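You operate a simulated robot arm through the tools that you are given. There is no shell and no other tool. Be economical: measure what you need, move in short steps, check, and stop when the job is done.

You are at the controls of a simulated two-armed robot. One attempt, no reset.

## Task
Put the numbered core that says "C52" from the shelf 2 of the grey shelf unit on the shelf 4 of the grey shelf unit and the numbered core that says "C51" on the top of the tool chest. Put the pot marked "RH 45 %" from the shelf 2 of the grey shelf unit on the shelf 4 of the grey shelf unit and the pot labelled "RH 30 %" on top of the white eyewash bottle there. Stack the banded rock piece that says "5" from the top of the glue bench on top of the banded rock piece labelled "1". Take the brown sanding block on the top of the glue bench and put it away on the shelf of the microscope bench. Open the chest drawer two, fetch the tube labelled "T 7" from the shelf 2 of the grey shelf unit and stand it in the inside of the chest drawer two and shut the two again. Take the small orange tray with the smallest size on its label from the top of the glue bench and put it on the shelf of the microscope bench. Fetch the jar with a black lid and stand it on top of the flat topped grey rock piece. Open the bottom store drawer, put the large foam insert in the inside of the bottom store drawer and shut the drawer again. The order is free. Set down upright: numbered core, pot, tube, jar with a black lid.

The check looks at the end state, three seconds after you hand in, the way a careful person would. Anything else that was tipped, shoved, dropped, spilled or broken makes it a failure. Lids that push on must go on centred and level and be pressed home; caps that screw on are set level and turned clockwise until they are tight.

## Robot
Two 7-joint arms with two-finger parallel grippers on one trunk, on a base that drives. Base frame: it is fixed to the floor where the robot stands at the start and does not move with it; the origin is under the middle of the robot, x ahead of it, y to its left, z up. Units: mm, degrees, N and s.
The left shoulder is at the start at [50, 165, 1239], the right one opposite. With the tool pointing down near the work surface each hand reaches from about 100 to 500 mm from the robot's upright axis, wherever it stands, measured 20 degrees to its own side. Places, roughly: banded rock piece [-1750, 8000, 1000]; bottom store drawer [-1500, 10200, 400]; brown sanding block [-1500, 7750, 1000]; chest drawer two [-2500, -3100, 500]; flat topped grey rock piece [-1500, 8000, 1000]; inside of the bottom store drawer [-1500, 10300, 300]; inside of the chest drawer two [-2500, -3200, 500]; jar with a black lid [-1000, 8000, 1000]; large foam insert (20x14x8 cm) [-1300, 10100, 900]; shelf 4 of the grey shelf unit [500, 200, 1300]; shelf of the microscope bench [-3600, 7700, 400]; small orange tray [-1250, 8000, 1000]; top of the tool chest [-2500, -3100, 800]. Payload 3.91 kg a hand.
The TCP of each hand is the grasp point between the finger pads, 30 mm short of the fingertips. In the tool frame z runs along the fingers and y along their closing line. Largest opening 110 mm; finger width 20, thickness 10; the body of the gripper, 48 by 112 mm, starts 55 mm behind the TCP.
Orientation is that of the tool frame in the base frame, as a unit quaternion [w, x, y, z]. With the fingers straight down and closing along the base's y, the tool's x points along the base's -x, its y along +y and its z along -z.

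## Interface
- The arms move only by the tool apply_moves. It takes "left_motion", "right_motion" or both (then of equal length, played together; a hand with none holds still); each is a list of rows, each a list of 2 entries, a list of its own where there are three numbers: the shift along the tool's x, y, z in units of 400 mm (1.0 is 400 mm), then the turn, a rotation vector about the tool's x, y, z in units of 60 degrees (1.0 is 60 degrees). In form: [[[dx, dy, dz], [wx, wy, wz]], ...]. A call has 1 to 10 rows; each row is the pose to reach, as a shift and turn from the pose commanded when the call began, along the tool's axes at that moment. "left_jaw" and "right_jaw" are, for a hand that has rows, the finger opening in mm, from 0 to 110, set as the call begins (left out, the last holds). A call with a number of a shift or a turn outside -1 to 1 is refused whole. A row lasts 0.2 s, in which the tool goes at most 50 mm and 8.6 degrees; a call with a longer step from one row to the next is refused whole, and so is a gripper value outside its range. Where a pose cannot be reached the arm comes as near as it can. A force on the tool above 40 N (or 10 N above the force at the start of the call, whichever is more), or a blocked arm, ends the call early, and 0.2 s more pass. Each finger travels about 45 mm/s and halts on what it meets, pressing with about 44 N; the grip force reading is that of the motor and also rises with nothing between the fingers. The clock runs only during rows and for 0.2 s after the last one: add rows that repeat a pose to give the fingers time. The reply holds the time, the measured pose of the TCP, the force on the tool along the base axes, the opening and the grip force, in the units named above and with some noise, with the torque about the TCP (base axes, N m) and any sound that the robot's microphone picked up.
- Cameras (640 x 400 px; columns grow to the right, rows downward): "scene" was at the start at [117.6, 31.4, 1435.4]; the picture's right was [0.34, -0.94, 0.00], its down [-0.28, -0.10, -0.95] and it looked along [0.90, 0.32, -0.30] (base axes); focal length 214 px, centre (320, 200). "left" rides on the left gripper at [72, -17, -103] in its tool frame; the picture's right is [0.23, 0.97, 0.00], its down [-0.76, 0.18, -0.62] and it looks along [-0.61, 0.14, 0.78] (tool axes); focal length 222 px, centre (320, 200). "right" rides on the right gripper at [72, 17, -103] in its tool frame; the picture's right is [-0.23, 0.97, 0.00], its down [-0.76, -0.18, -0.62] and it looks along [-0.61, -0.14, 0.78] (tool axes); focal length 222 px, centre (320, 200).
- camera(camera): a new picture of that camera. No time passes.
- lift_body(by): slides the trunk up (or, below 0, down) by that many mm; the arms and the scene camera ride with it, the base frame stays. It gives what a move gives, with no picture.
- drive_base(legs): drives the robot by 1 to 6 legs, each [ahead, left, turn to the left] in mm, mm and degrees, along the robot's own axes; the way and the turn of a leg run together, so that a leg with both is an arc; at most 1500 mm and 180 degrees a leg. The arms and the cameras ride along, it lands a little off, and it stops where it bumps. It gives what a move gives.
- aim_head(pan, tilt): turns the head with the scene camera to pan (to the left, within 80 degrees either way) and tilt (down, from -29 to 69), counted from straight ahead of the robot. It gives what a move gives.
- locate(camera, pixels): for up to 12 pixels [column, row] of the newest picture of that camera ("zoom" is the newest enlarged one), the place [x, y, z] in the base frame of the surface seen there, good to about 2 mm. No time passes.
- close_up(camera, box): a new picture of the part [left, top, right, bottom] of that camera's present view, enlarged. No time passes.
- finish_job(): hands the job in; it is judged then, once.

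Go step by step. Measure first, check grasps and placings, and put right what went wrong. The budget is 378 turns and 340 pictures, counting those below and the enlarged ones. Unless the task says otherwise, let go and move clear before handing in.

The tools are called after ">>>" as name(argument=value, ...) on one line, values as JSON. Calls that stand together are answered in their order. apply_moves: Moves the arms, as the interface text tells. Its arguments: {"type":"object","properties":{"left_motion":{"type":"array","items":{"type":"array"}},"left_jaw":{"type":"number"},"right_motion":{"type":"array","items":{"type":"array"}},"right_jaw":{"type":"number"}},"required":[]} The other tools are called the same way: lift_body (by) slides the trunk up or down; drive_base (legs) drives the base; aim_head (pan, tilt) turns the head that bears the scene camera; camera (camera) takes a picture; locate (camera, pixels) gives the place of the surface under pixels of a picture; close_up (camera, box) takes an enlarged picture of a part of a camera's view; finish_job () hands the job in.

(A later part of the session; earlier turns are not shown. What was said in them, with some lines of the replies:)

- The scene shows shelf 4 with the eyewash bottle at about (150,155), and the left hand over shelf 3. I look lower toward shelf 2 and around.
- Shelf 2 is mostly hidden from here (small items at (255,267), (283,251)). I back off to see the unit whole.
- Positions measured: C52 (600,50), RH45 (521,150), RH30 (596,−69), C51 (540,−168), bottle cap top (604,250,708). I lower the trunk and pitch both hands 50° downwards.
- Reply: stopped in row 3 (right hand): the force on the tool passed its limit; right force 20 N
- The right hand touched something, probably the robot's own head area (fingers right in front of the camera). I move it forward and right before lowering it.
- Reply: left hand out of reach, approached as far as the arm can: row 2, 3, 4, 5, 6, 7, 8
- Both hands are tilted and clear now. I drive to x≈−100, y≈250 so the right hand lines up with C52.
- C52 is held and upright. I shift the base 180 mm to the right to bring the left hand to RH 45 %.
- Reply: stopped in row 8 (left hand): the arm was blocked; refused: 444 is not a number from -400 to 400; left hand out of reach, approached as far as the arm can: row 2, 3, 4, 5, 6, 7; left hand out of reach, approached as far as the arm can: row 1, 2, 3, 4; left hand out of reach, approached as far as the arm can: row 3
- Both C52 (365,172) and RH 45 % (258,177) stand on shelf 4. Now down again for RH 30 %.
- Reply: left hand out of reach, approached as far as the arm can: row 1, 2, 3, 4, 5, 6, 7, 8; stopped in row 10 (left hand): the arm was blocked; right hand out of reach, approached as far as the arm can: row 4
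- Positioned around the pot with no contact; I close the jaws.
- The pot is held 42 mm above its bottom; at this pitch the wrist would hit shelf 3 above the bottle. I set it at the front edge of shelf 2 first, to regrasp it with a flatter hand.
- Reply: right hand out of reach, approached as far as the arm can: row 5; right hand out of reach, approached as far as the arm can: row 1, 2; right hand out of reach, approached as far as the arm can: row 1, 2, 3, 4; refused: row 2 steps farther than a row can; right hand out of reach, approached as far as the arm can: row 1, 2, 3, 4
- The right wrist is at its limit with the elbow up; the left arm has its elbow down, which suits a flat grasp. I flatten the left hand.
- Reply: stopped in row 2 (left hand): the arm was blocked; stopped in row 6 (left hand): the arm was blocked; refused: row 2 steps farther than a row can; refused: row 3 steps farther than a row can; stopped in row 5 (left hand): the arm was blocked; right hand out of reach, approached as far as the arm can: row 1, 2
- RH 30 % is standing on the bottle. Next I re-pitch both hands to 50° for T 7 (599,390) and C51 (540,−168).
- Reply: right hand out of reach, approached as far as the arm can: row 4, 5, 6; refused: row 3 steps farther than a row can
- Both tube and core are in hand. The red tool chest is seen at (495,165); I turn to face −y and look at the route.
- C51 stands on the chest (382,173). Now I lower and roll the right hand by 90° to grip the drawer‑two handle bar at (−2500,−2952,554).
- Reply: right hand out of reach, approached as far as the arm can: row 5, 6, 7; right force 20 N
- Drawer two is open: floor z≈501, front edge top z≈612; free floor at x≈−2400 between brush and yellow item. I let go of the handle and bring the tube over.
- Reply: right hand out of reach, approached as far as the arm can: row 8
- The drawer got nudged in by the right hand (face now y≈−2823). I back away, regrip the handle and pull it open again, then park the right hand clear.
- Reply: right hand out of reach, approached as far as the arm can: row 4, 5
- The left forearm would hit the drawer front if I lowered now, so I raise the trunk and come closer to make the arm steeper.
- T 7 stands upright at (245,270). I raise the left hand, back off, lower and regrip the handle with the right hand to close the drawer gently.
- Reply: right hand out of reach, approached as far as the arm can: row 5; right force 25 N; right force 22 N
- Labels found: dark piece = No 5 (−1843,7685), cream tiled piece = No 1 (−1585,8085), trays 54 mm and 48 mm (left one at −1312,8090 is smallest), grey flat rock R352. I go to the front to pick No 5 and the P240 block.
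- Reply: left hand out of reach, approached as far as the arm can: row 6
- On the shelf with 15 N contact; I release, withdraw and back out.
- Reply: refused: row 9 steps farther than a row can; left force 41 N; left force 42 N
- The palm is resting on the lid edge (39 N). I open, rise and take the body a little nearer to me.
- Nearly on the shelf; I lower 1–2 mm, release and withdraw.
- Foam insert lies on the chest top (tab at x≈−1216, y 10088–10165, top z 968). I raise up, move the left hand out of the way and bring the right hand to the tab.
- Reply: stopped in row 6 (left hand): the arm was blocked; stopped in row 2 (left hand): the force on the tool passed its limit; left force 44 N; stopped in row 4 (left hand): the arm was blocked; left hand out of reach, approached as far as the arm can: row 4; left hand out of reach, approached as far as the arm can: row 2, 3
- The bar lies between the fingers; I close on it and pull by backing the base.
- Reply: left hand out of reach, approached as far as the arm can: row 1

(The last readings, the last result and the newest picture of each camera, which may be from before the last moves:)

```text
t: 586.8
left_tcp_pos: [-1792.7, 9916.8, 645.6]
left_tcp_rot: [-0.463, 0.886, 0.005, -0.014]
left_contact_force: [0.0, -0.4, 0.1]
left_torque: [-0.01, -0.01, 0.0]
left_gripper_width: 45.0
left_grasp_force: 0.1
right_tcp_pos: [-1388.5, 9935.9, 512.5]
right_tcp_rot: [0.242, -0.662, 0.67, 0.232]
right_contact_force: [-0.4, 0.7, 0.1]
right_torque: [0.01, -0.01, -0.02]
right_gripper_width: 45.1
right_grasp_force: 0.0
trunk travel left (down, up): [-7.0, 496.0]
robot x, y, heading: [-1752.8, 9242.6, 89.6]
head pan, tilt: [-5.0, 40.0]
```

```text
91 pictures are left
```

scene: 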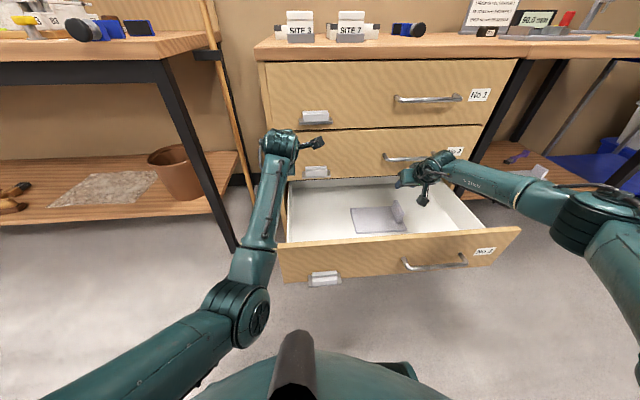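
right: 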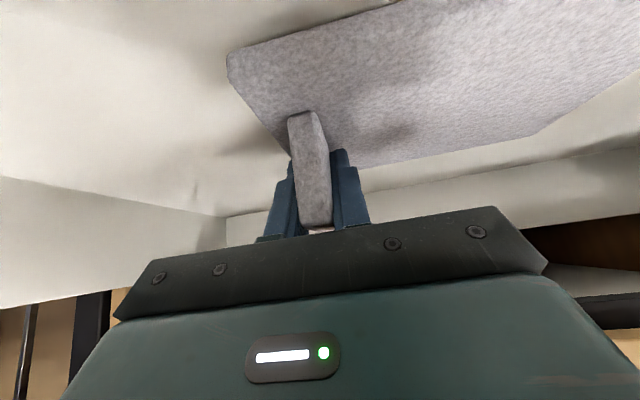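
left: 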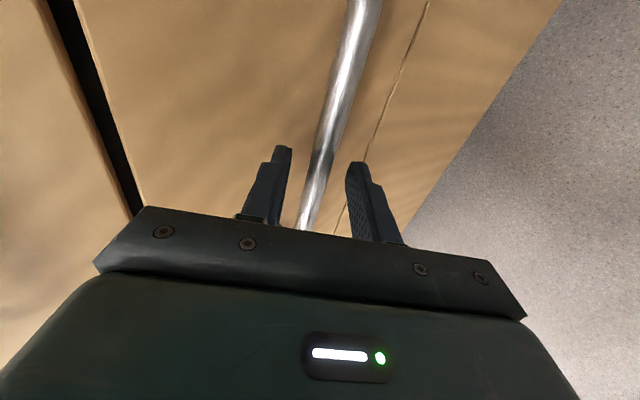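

>>> lift_body(by=150)

>>> drive_base(legs=[[-400, 0, 0]])

>>> apply_moves(right_motion=[[[0.02, 0.08, 0.02], [0, 0, 0]], [[0.04, 0.16, 0.04], [0, 0, 0]], [[0.06, 0.24, 0.06], [0, 0, 0]]], right_jaw=0)

>>> lift_body(by=-150)

>>> camera(camera="scene")

```text
t: 588.5
left_tcp_pos: [-1792.7, 9917.4, 795.5]
left_tcp_rot: [-0.463, 0.886, 0.005, -0.013]
left_contact_force: [-0.3, -0.3, -0.5]
left_torque: [0.01, 0.01, -0.01]
left_gripper_width: 45.0
left_grasp_force: 0.1
right_tcp_pos: [-1387.8, 9936.1, 662.0]
right_tcp_rot: [0.242, -0.662, 0.671, 0.232]
right_contact_force: [-0.4, 0.5, -0.2]
right_torque: [-0.01, 0.0, 0.01]
right_gripper_width: 45.0
right_grasp_force: 0.1
trunk travel left (down, up): [-157.0, 346.0]
robot x, y, heading: [-1751.9, 9244.8, 89.7]
head pan, tilt: [-5.0, 40.0]
```

```text
t: 591.0
left_tcp_pos: [-1792.3, 9513.8, 796.4]
left_tcp_rot: [-0.462, 0.887, 0.002, -0.011]
left_contact_force: [-0.9, -0.3, 0.1]
left_torque: [0.02, 0.02, 0.02]
left_gripper_width: 45.1
left_grasp_force: 0.0
right_tcp_pos: [-1387.1, 9529.2, 663.4]
right_tcp_rot: [0.241, -0.661, 0.672, 0.232]
right_contact_force: [-0.5, 1.0, -0.8]
right_torque: [0.01, 0.0, 0.01]
right_gripper_width: 45.0
right_grasp_force: 0.1
trunk travel left (down, up): [-157.0, 346.0]
robot x, y, heading: [-1760.9, 8837.6, 89.7]
head pan, tilt: [-5.0, 40.0]
```

```text
t: 591.8
left_tcp_pos: [-1795.0, 9513.6, 796.5]
left_tcp_rot: [-0.463, 0.886, 0.002, -0.011]
left_contact_force: [-0.2, -0.3, -0.4]
left_torque: [-0.01, 0.01, -0.02]
left_gripper_width: 44.9
left_grasp_force: 0.0
right_tcp_pos: [-1484.4, 9527.9, 627.0]
right_tcp_rot: [0.243, -0.66, 0.672, 0.232]
right_contact_force: [-0.2, 0.2, -0.1]
right_torque: [-0.04, 0.0, -0.04]
right_gripper_width: 0.1
right_grasp_force: 24.5
trunk travel left (down, up): [-157.0, 346.0]
robot x, y, heading: [-1758.4, 8841.6, 89.1]
head pan, tilt: [-5.0, 40.0]
```

```text
t: 593.6
left_tcp_pos: [-1794.3, 9514.3, 647.5]
left_tcp_rot: [-0.463, 0.886, 0.003, -0.012]
left_contact_force: [0.2, 0.0, 1.2]
left_torque: [0.0, 0.05, -0.03]
left_gripper_width: 44.9
left_grasp_force: 0.0
right_tcp_pos: [-1484.5, 9527.8, 476.9]
right_tcp_rot: [0.242, -0.66, 0.672, 0.232]
right_contact_force: [0.4, -1.0, 0.7]
right_torque: [0.01, 0.02, 0.0]
right_gripper_width: 0.0
right_grasp_force: 38.1
trunk travel left (down, up): [-7.0, 496.0]
robot x, y, heading: [-1753.3, 8840.3, 89.3]
head pan, tilt: [-5.0, 40.0]
```

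```text
90 pictures are left
```

scene: 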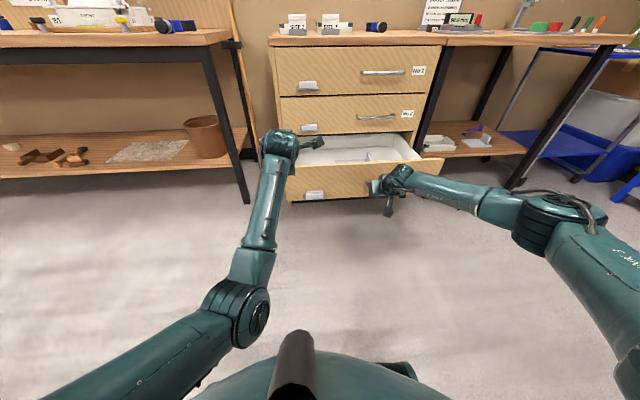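

>>> apply_moves(left_motion=[[[0, -0.04, -0.08], [0, 0, 0]], [[0, -0.08, -0.16], [0, 0, 0]], [[0, -0.12, -0.24], [0, 0, 0]], [[0, -0.16, -0.31], [0, 0, 0]], [[0, -0.194, -0.378], [0, 0, 0]]], right_motion=[[[0.01, 0.01, 0.04], [0, 0, 0]], [[0.02, 0.02, 0.08], [0, 0, 0]], [[0.03, 0.03, 0.12], [0, 0, 0]], [[0.01, 0.04, 0.14], [0, 0, 0]], [[0.005, 0.04, 0.16], [0, 0, 0]]])

>>> drive_base(legs=[[110, 0, 0.5]])

>>> camera(camera="scene")

>>> camera(camera="right")

```text
t: 594.8
left_tcp_pos: [-1787.4, 9433.5, 798.1]
left_tcp_rot: [-0.463, 0.886, 0.004, -0.009]
left_contact_force: [0.1, 0.6, 0.3]
left_torque: [0.0, 0.0, 0.04]
left_gripper_width: 44.9
left_grasp_force: 0.1
right_tcp_pos: [-1499.2, 9567.6, 426.0]
right_tcp_rot: [0.242, -0.66, 0.672, 0.232]
right_contact_force: [-0.1, -0.6, 0.3]
right_torque: [-0.02, 0.0, 0.01]
right_gripper_width: 0.0
right_grasp_force: 37.1
trunk travel left (down, up): [-7.0, 496.0]
robot x, y, heading: [-1758.7, 8839.5, 89.5]
head pan, tilt: [-5.0, 40.0]
```

```text
t: 596.0
left_tcp_pos: [-1792.7, 9544.2, 797.9]
left_tcp_rot: [-0.462, 0.887, 0.006, -0.013]
left_contact_force: [-0.2, -0.4, -0.8]
left_torque: [-0.01, -0.01, 0.01]
left_gripper_width: 45.2
left_grasp_force: 0.1
right_tcp_pos: [-1504.2, 9679.4, 426.8]
right_tcp_rot: [0.241, -0.663, 0.669, 0.232]
right_contact_force: [0.6, 1.0, 0.3]
right_torque: [0.0, 0.01, -0.01]
right_gripper_width: 0.0
right_grasp_force: 37.6
trunk travel left (down, up): [-7.0, 496.0]
robot x, y, heading: [-1757.3, 8949.9, 89.6]
head pan, tilt: [-5.0, 40.0]
```

```text
89 pictures are left
```

scene: 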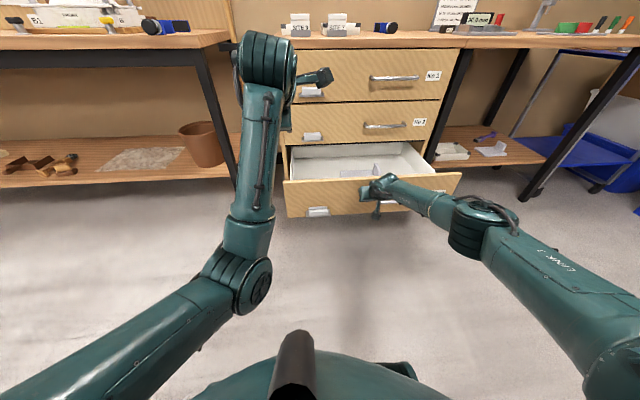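

```text
88 pictures are left
```

right: 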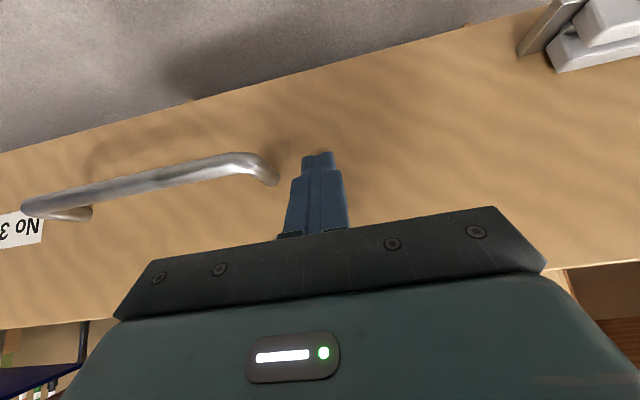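

>>> drive_base(legs=[[80, 0, 0], [100, 0, 0]])

>>> camera(camera="scene")

```text
t: 597.8
left_tcp_pos: [-1794.5, 9720.9, 798.9]
left_tcp_rot: [-0.462, 0.887, 0.007, -0.014]
left_contact_force: [-0.3, -0.1, -0.5]
left_torque: [0.0, 0.01, -0.03]
left_gripper_width: 45.1
left_grasp_force: 0.0
right_tcp_pos: [-1505.5, 9858.8, 426.5]
right_tcp_rot: [0.241, -0.664, 0.669, 0.234]
right_contact_force: [-0.4, -0.2, -0.4]
right_torque: [0.01, -0.01, 0.03]
right_gripper_width: 0.2
right_grasp_force: 37.4
trunk travel left (down, up): [-7.0, 496.0]
robot x, y, heading: [-1757.0, 9125.4, 90.0]
head pan, tilt: [-5.0, 40.0]
```

```text
87 pictures are left
```

scene: 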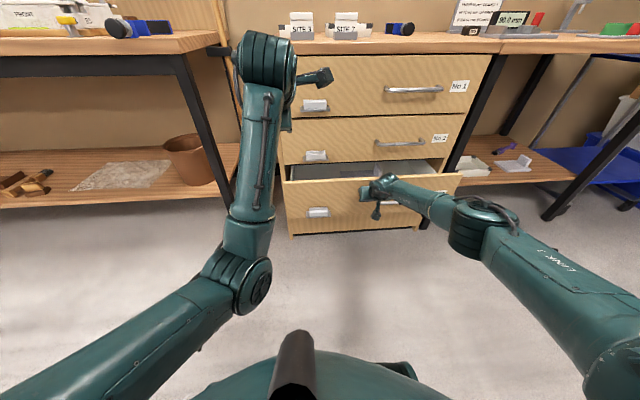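

>>> drive_base(legs=[[100, 0, 0]])

>>> drive_base(legs=[[25, 0, 0]])

>>> camera(camera="scene")

```text
t: 598.9
left_tcp_pos: [-1794.7, 9820.7, 797.9]
left_tcp_rot: [-0.463, 0.886, 0.007, -0.014]
left_contact_force: [0.5, -0.2, -0.4]
left_torque: [0.0, -0.02, 0.03]
left_gripper_width: 45.2
left_grasp_force: 0.0
right_tcp_pos: [-1506.7, 9958.6, 425.8]
right_tcp_rot: [0.241, -0.664, 0.669, 0.233]
right_contact_force: [0.6, 0.1, -1.1]
right_torque: [0.01, 0.0, 0.02]
right_gripper_width: 0.0
right_grasp_force: 37.3
trunk travel left (down, up): [-7.0, 496.0]
robot x, y, heading: [-1759.2, 9228.5, 89.8]
head pan, tilt: [-5.0, 40.0]
```

```text
t: 599.7
left_tcp_pos: [-1794.7, 9845.8, 798.2]
left_tcp_rot: [-0.463, 0.886, 0.007, -0.013]
left_contact_force: [-0.6, 0.2, 0.2]
left_torque: [-0.02, 0.02, 0.02]
left_gripper_width: 45.0
left_grasp_force: 0.1
right_tcp_pos: [-1506.3, 9981.5, 426.8]
right_tcp_rot: [0.24, -0.664, 0.669, 0.233]
right_contact_force: [-0.6, 0.3, 1.1]
right_torque: [0.03, 0.0, -0.03]
right_gripper_width: 0.2
right_grasp_force: 37.8
trunk travel left (down, up): [-7.0, 496.0]
robot x, y, heading: [-1758.7, 9254.2, 90.2]
head pan, tilt: [-5.0, 40.0]
```

```text
86 pictures are left
```

scene: 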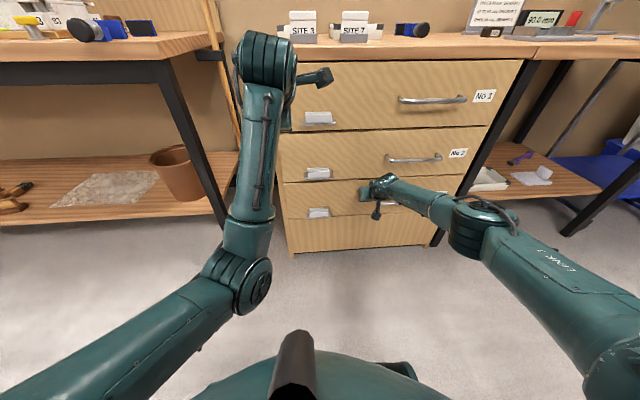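

>>> apply_moves(right_motion=[[[-0.02, 0, 0.016], [0, 0, 0]], [[-0.04, 0, 0.032], [0, 0, 0]], [[-0.06, 0, 0.048], [0, 0, 0]], [[-0.06, 0, 0.048], [0, 0, 0]]])

>>> locate(camera="scene", pixels=[[340, 195], [340, 205], [340, 150], [300, 195], [300, 170], [350, 230]])

```text
t: 600.1
left_tcp_pos: [-1794.4, 9844.9, 798.8]
left_tcp_rot: [-0.462, 0.887, 0.008, -0.014]
left_contact_force: [-0.7, 0.1, 0.5]
left_torque: [-0.05, 0.02, -0.02]
left_gripper_width: 44.7
left_grasp_force: 0.1
right_tcp_pos: [-1504.2, 9986.4, 424.8]
right_tcp_rot: [0.237, -0.664, 0.671, 0.227]
right_contact_force: [-0.5, -0.6, -0.3]
right_torque: [0.08, -0.02, 0.01]
right_gripper_width: 0.2
right_grasp_force: 37.6
trunk travel left (down, up): [-7.0, 496.0]
robot x, y, heading: [-1758.1, 9252.4, 90.2]
head pan, tilt: [-5.0, 40.0]
stopped in row 1 (right hand): the force on the tool passed its limit (the readings are from after the stop); the commanded pose is now the measured one
```

```text
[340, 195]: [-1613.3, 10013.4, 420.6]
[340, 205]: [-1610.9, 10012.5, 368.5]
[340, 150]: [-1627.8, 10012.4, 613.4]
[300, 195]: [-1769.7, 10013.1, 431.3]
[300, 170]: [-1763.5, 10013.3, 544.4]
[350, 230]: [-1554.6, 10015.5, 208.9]
```

Drawer three's face is flush with the others (y≈10013). I back away and take a last look at the glue bench.

>>> drive_base(legs=[[-150, 0, 0]])

>>> lift_body(by=400)

>>> drive_base(legs=[[0, 0, 90], [0, 0, 60]])

>>> aim_head(pan=30, tilt=25)

>>> camera(camera="scene")

```text
t: 601.5
left_tcp_pos: [-1792.6, 9699.1, 798.3]
left_tcp_rot: [-0.462, 0.887, 0.007, -0.014]
left_contact_force: [-0.8, -0.6, 0.3]
left_torque: [0.01, -0.01, 0.03]
left_gripper_width: 45.3
left_grasp_force: 0.0
right_tcp_pos: [-1504.0, 9841.0, 424.7]
right_tcp_rot: [0.238, -0.664, 0.671, 0.228]
right_contact_force: [-0.4, -0.5, 0.6]
right_torque: [-0.03, 0.06, -0.02]
right_gripper_width: 0.0
right_grasp_force: 37.6
trunk travel left (down, up): [-7.0, 496.0]
robot x, y, heading: [-1754.3, 9101.2, 90.0]
head pan, tilt: [-5.0, 40.0]
```

```text
t: 605.3
left_tcp_pos: [-1793.3, 9699.1, 1197.6]
left_tcp_rot: [-0.462, 0.887, 0.007, -0.014]
left_contact_force: [0.0, -0.1, -1.2]
left_torque: [0.0, 0.02, 0.03]
left_gripper_width: 44.8
left_grasp_force: 0.1
right_tcp_pos: [-1503.0, 9840.0, 823.4]
right_tcp_rot: [0.238, -0.664, 0.672, 0.228]
right_contact_force: [-0.2, -0.8, 0.1]
right_torque: [0.0, 0.03, 0.0]
right_gripper_width: 0.0
right_grasp_force: 37.8
trunk travel left (down, up): [-407.0, 96.0]
robot x, y, heading: [-1755.5, 9104.1, 89.9]
head pan, tilt: [-5.0, 40.0]
```

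```text
t: 612.2
left_tcp_pos: [-2007.0, 8564.7, 1197.2]
left_tcp_rot: [-0.1, 0.209, 0.862, -0.451]
left_contact_force: [-0.1, 0.1, 0.1]
left_torque: [0.03, 0.01, 0.01]
left_gripper_width: 44.9
left_grasp_force: 0.2
right_tcp_pos: [-2329.5, 8577.1, 824.4]
right_tcp_rot: [0.163, 0.813, 0.481, -0.285]
right_contact_force: [0.2, -0.1, -0.2]
right_torque: [-0.03, -0.01, -0.01]
right_gripper_width: 0.0
right_grasp_force: 37.5
trunk travel left (down, up): [-407.0, 96.0]
robot x, y, heading: [-1756.7, 9103.7, -118.4]
head pan, tilt: [-5.0, 40.0]
```

```text
t: 613.2
left_tcp_pos: [-2006.2, 8565.1, 1197.7]
left_tcp_rot: [-0.1, 0.209, 0.861, -0.452]
left_contact_force: [-1.0, -0.1, 0.5]
left_torque: [0.0, 0.0, 0.01]
left_gripper_width: 45.0
left_grasp_force: 0.1
right_tcp_pos: [-2329.1, 8577.2, 824.4]
right_tcp_rot: [0.163, 0.813, 0.48, -0.286]
right_contact_force: [1.2, 0.2, -0.1]
right_torque: [0.01, 0.0, 0.0]
right_gripper_width: 0.2
right_grasp_force: 37.5
trunk travel left (down, up): [-407.0, 96.0]
robot x, y, heading: [-1757.6, 9104.0, -118.1]
head pan, tilt: [30.0, 25.0]
```

```text
85 pictures are left
```

scene: 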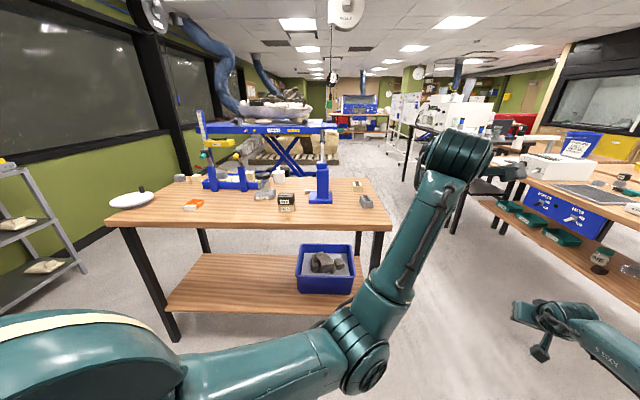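

>>> close_up(camera="scene", box=[170, 150, 390, 220])

```text
2.91 times, centred on (280, 185) of scene
```

zoom: 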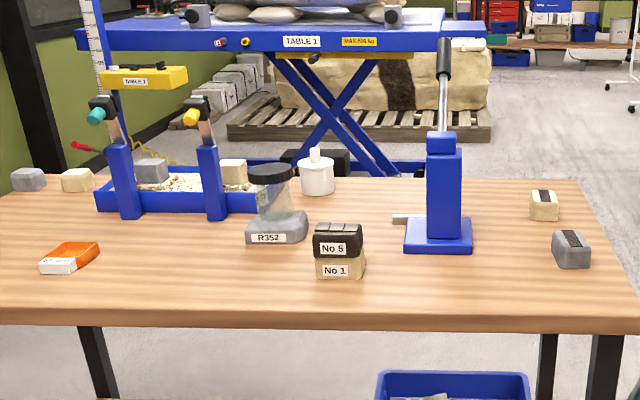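

>>> close_up(camera="scene", box=[245, 195, 305, 250])

>>> close_up(camera="scene", box=[240, 170, 310, 215])

```text
7.27 times, centred on (275, 222) of scene
```

zoom: 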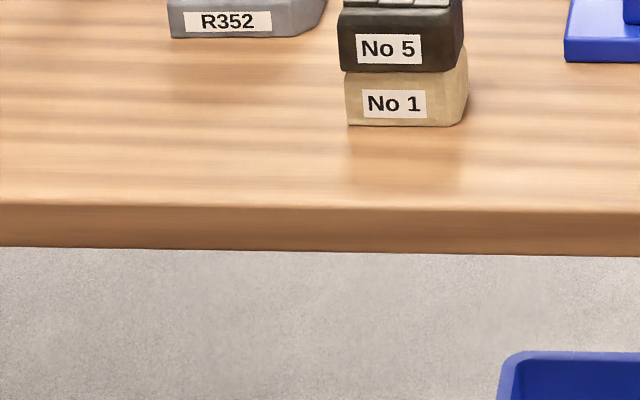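

```text
8.89 times, centred on (275, 192) of scene
```

zoom: 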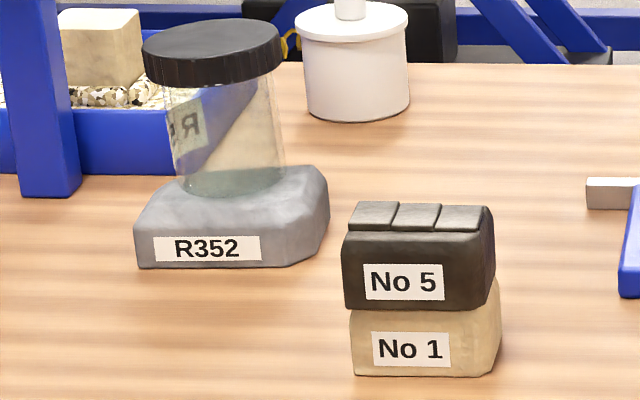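

>>> locate(camera="zoom", pixels=[[210, 30], [155, 45], [270, 35], [210, 52], [205, 24], [240, 150], [215, 120], [180, 85], [275, 75]])

```text
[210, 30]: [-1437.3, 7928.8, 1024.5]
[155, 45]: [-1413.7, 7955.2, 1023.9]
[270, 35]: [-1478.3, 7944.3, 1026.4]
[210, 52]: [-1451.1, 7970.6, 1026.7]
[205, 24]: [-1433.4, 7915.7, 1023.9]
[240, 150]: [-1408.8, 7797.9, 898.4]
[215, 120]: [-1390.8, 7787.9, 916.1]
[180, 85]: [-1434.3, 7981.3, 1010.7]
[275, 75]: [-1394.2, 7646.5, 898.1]
```

Everything is in place: the jar stands on R352 with its lid within about 3 mm of level, No 5 rests on No 1, and both hands are empty and clear. I am handing in.

>>> finish_job()

```text
The job is handed in.
```

I've handed the job in with every item moved to its place, both drawers shut, and both hands empty and clear. The tilt of the jar and the tube inside the drawer are the only points I could not fully confirm.

- **Grey shelf unit:** C52 and RH 45 % stand on shelf 4. RH 30 % stands on the cap of the white eyewash bottle, which is on shelf 2.
- **Tool chest:** C51 stands on the chest top. T 7 stood upright in drawer two when I last saw it, just before the last stretch of closing; I did not reopen the drawer to check.
- **Glue bench:** "No 5" rests on "No 1". The black-lidded jar stands on the grey piece marked R352. Its lid reads about 2–3° off level, close to the measuring error, and the top of R352 itself measured slightly sloped.
- **Microscope bench shelf:** The sanding block (marked P240) and the 48 mm tray are on it; the only other orange tray was 54 mm.
- **Store:** The large foam insert is in drawer No 3, which is shut flush with the others.

While opening drawer two I knocked it partly shut once and pulled it open again, before the tube went in. At the store my left hand also caught the drawer No 2 handle once, and the drawer stayed shut.
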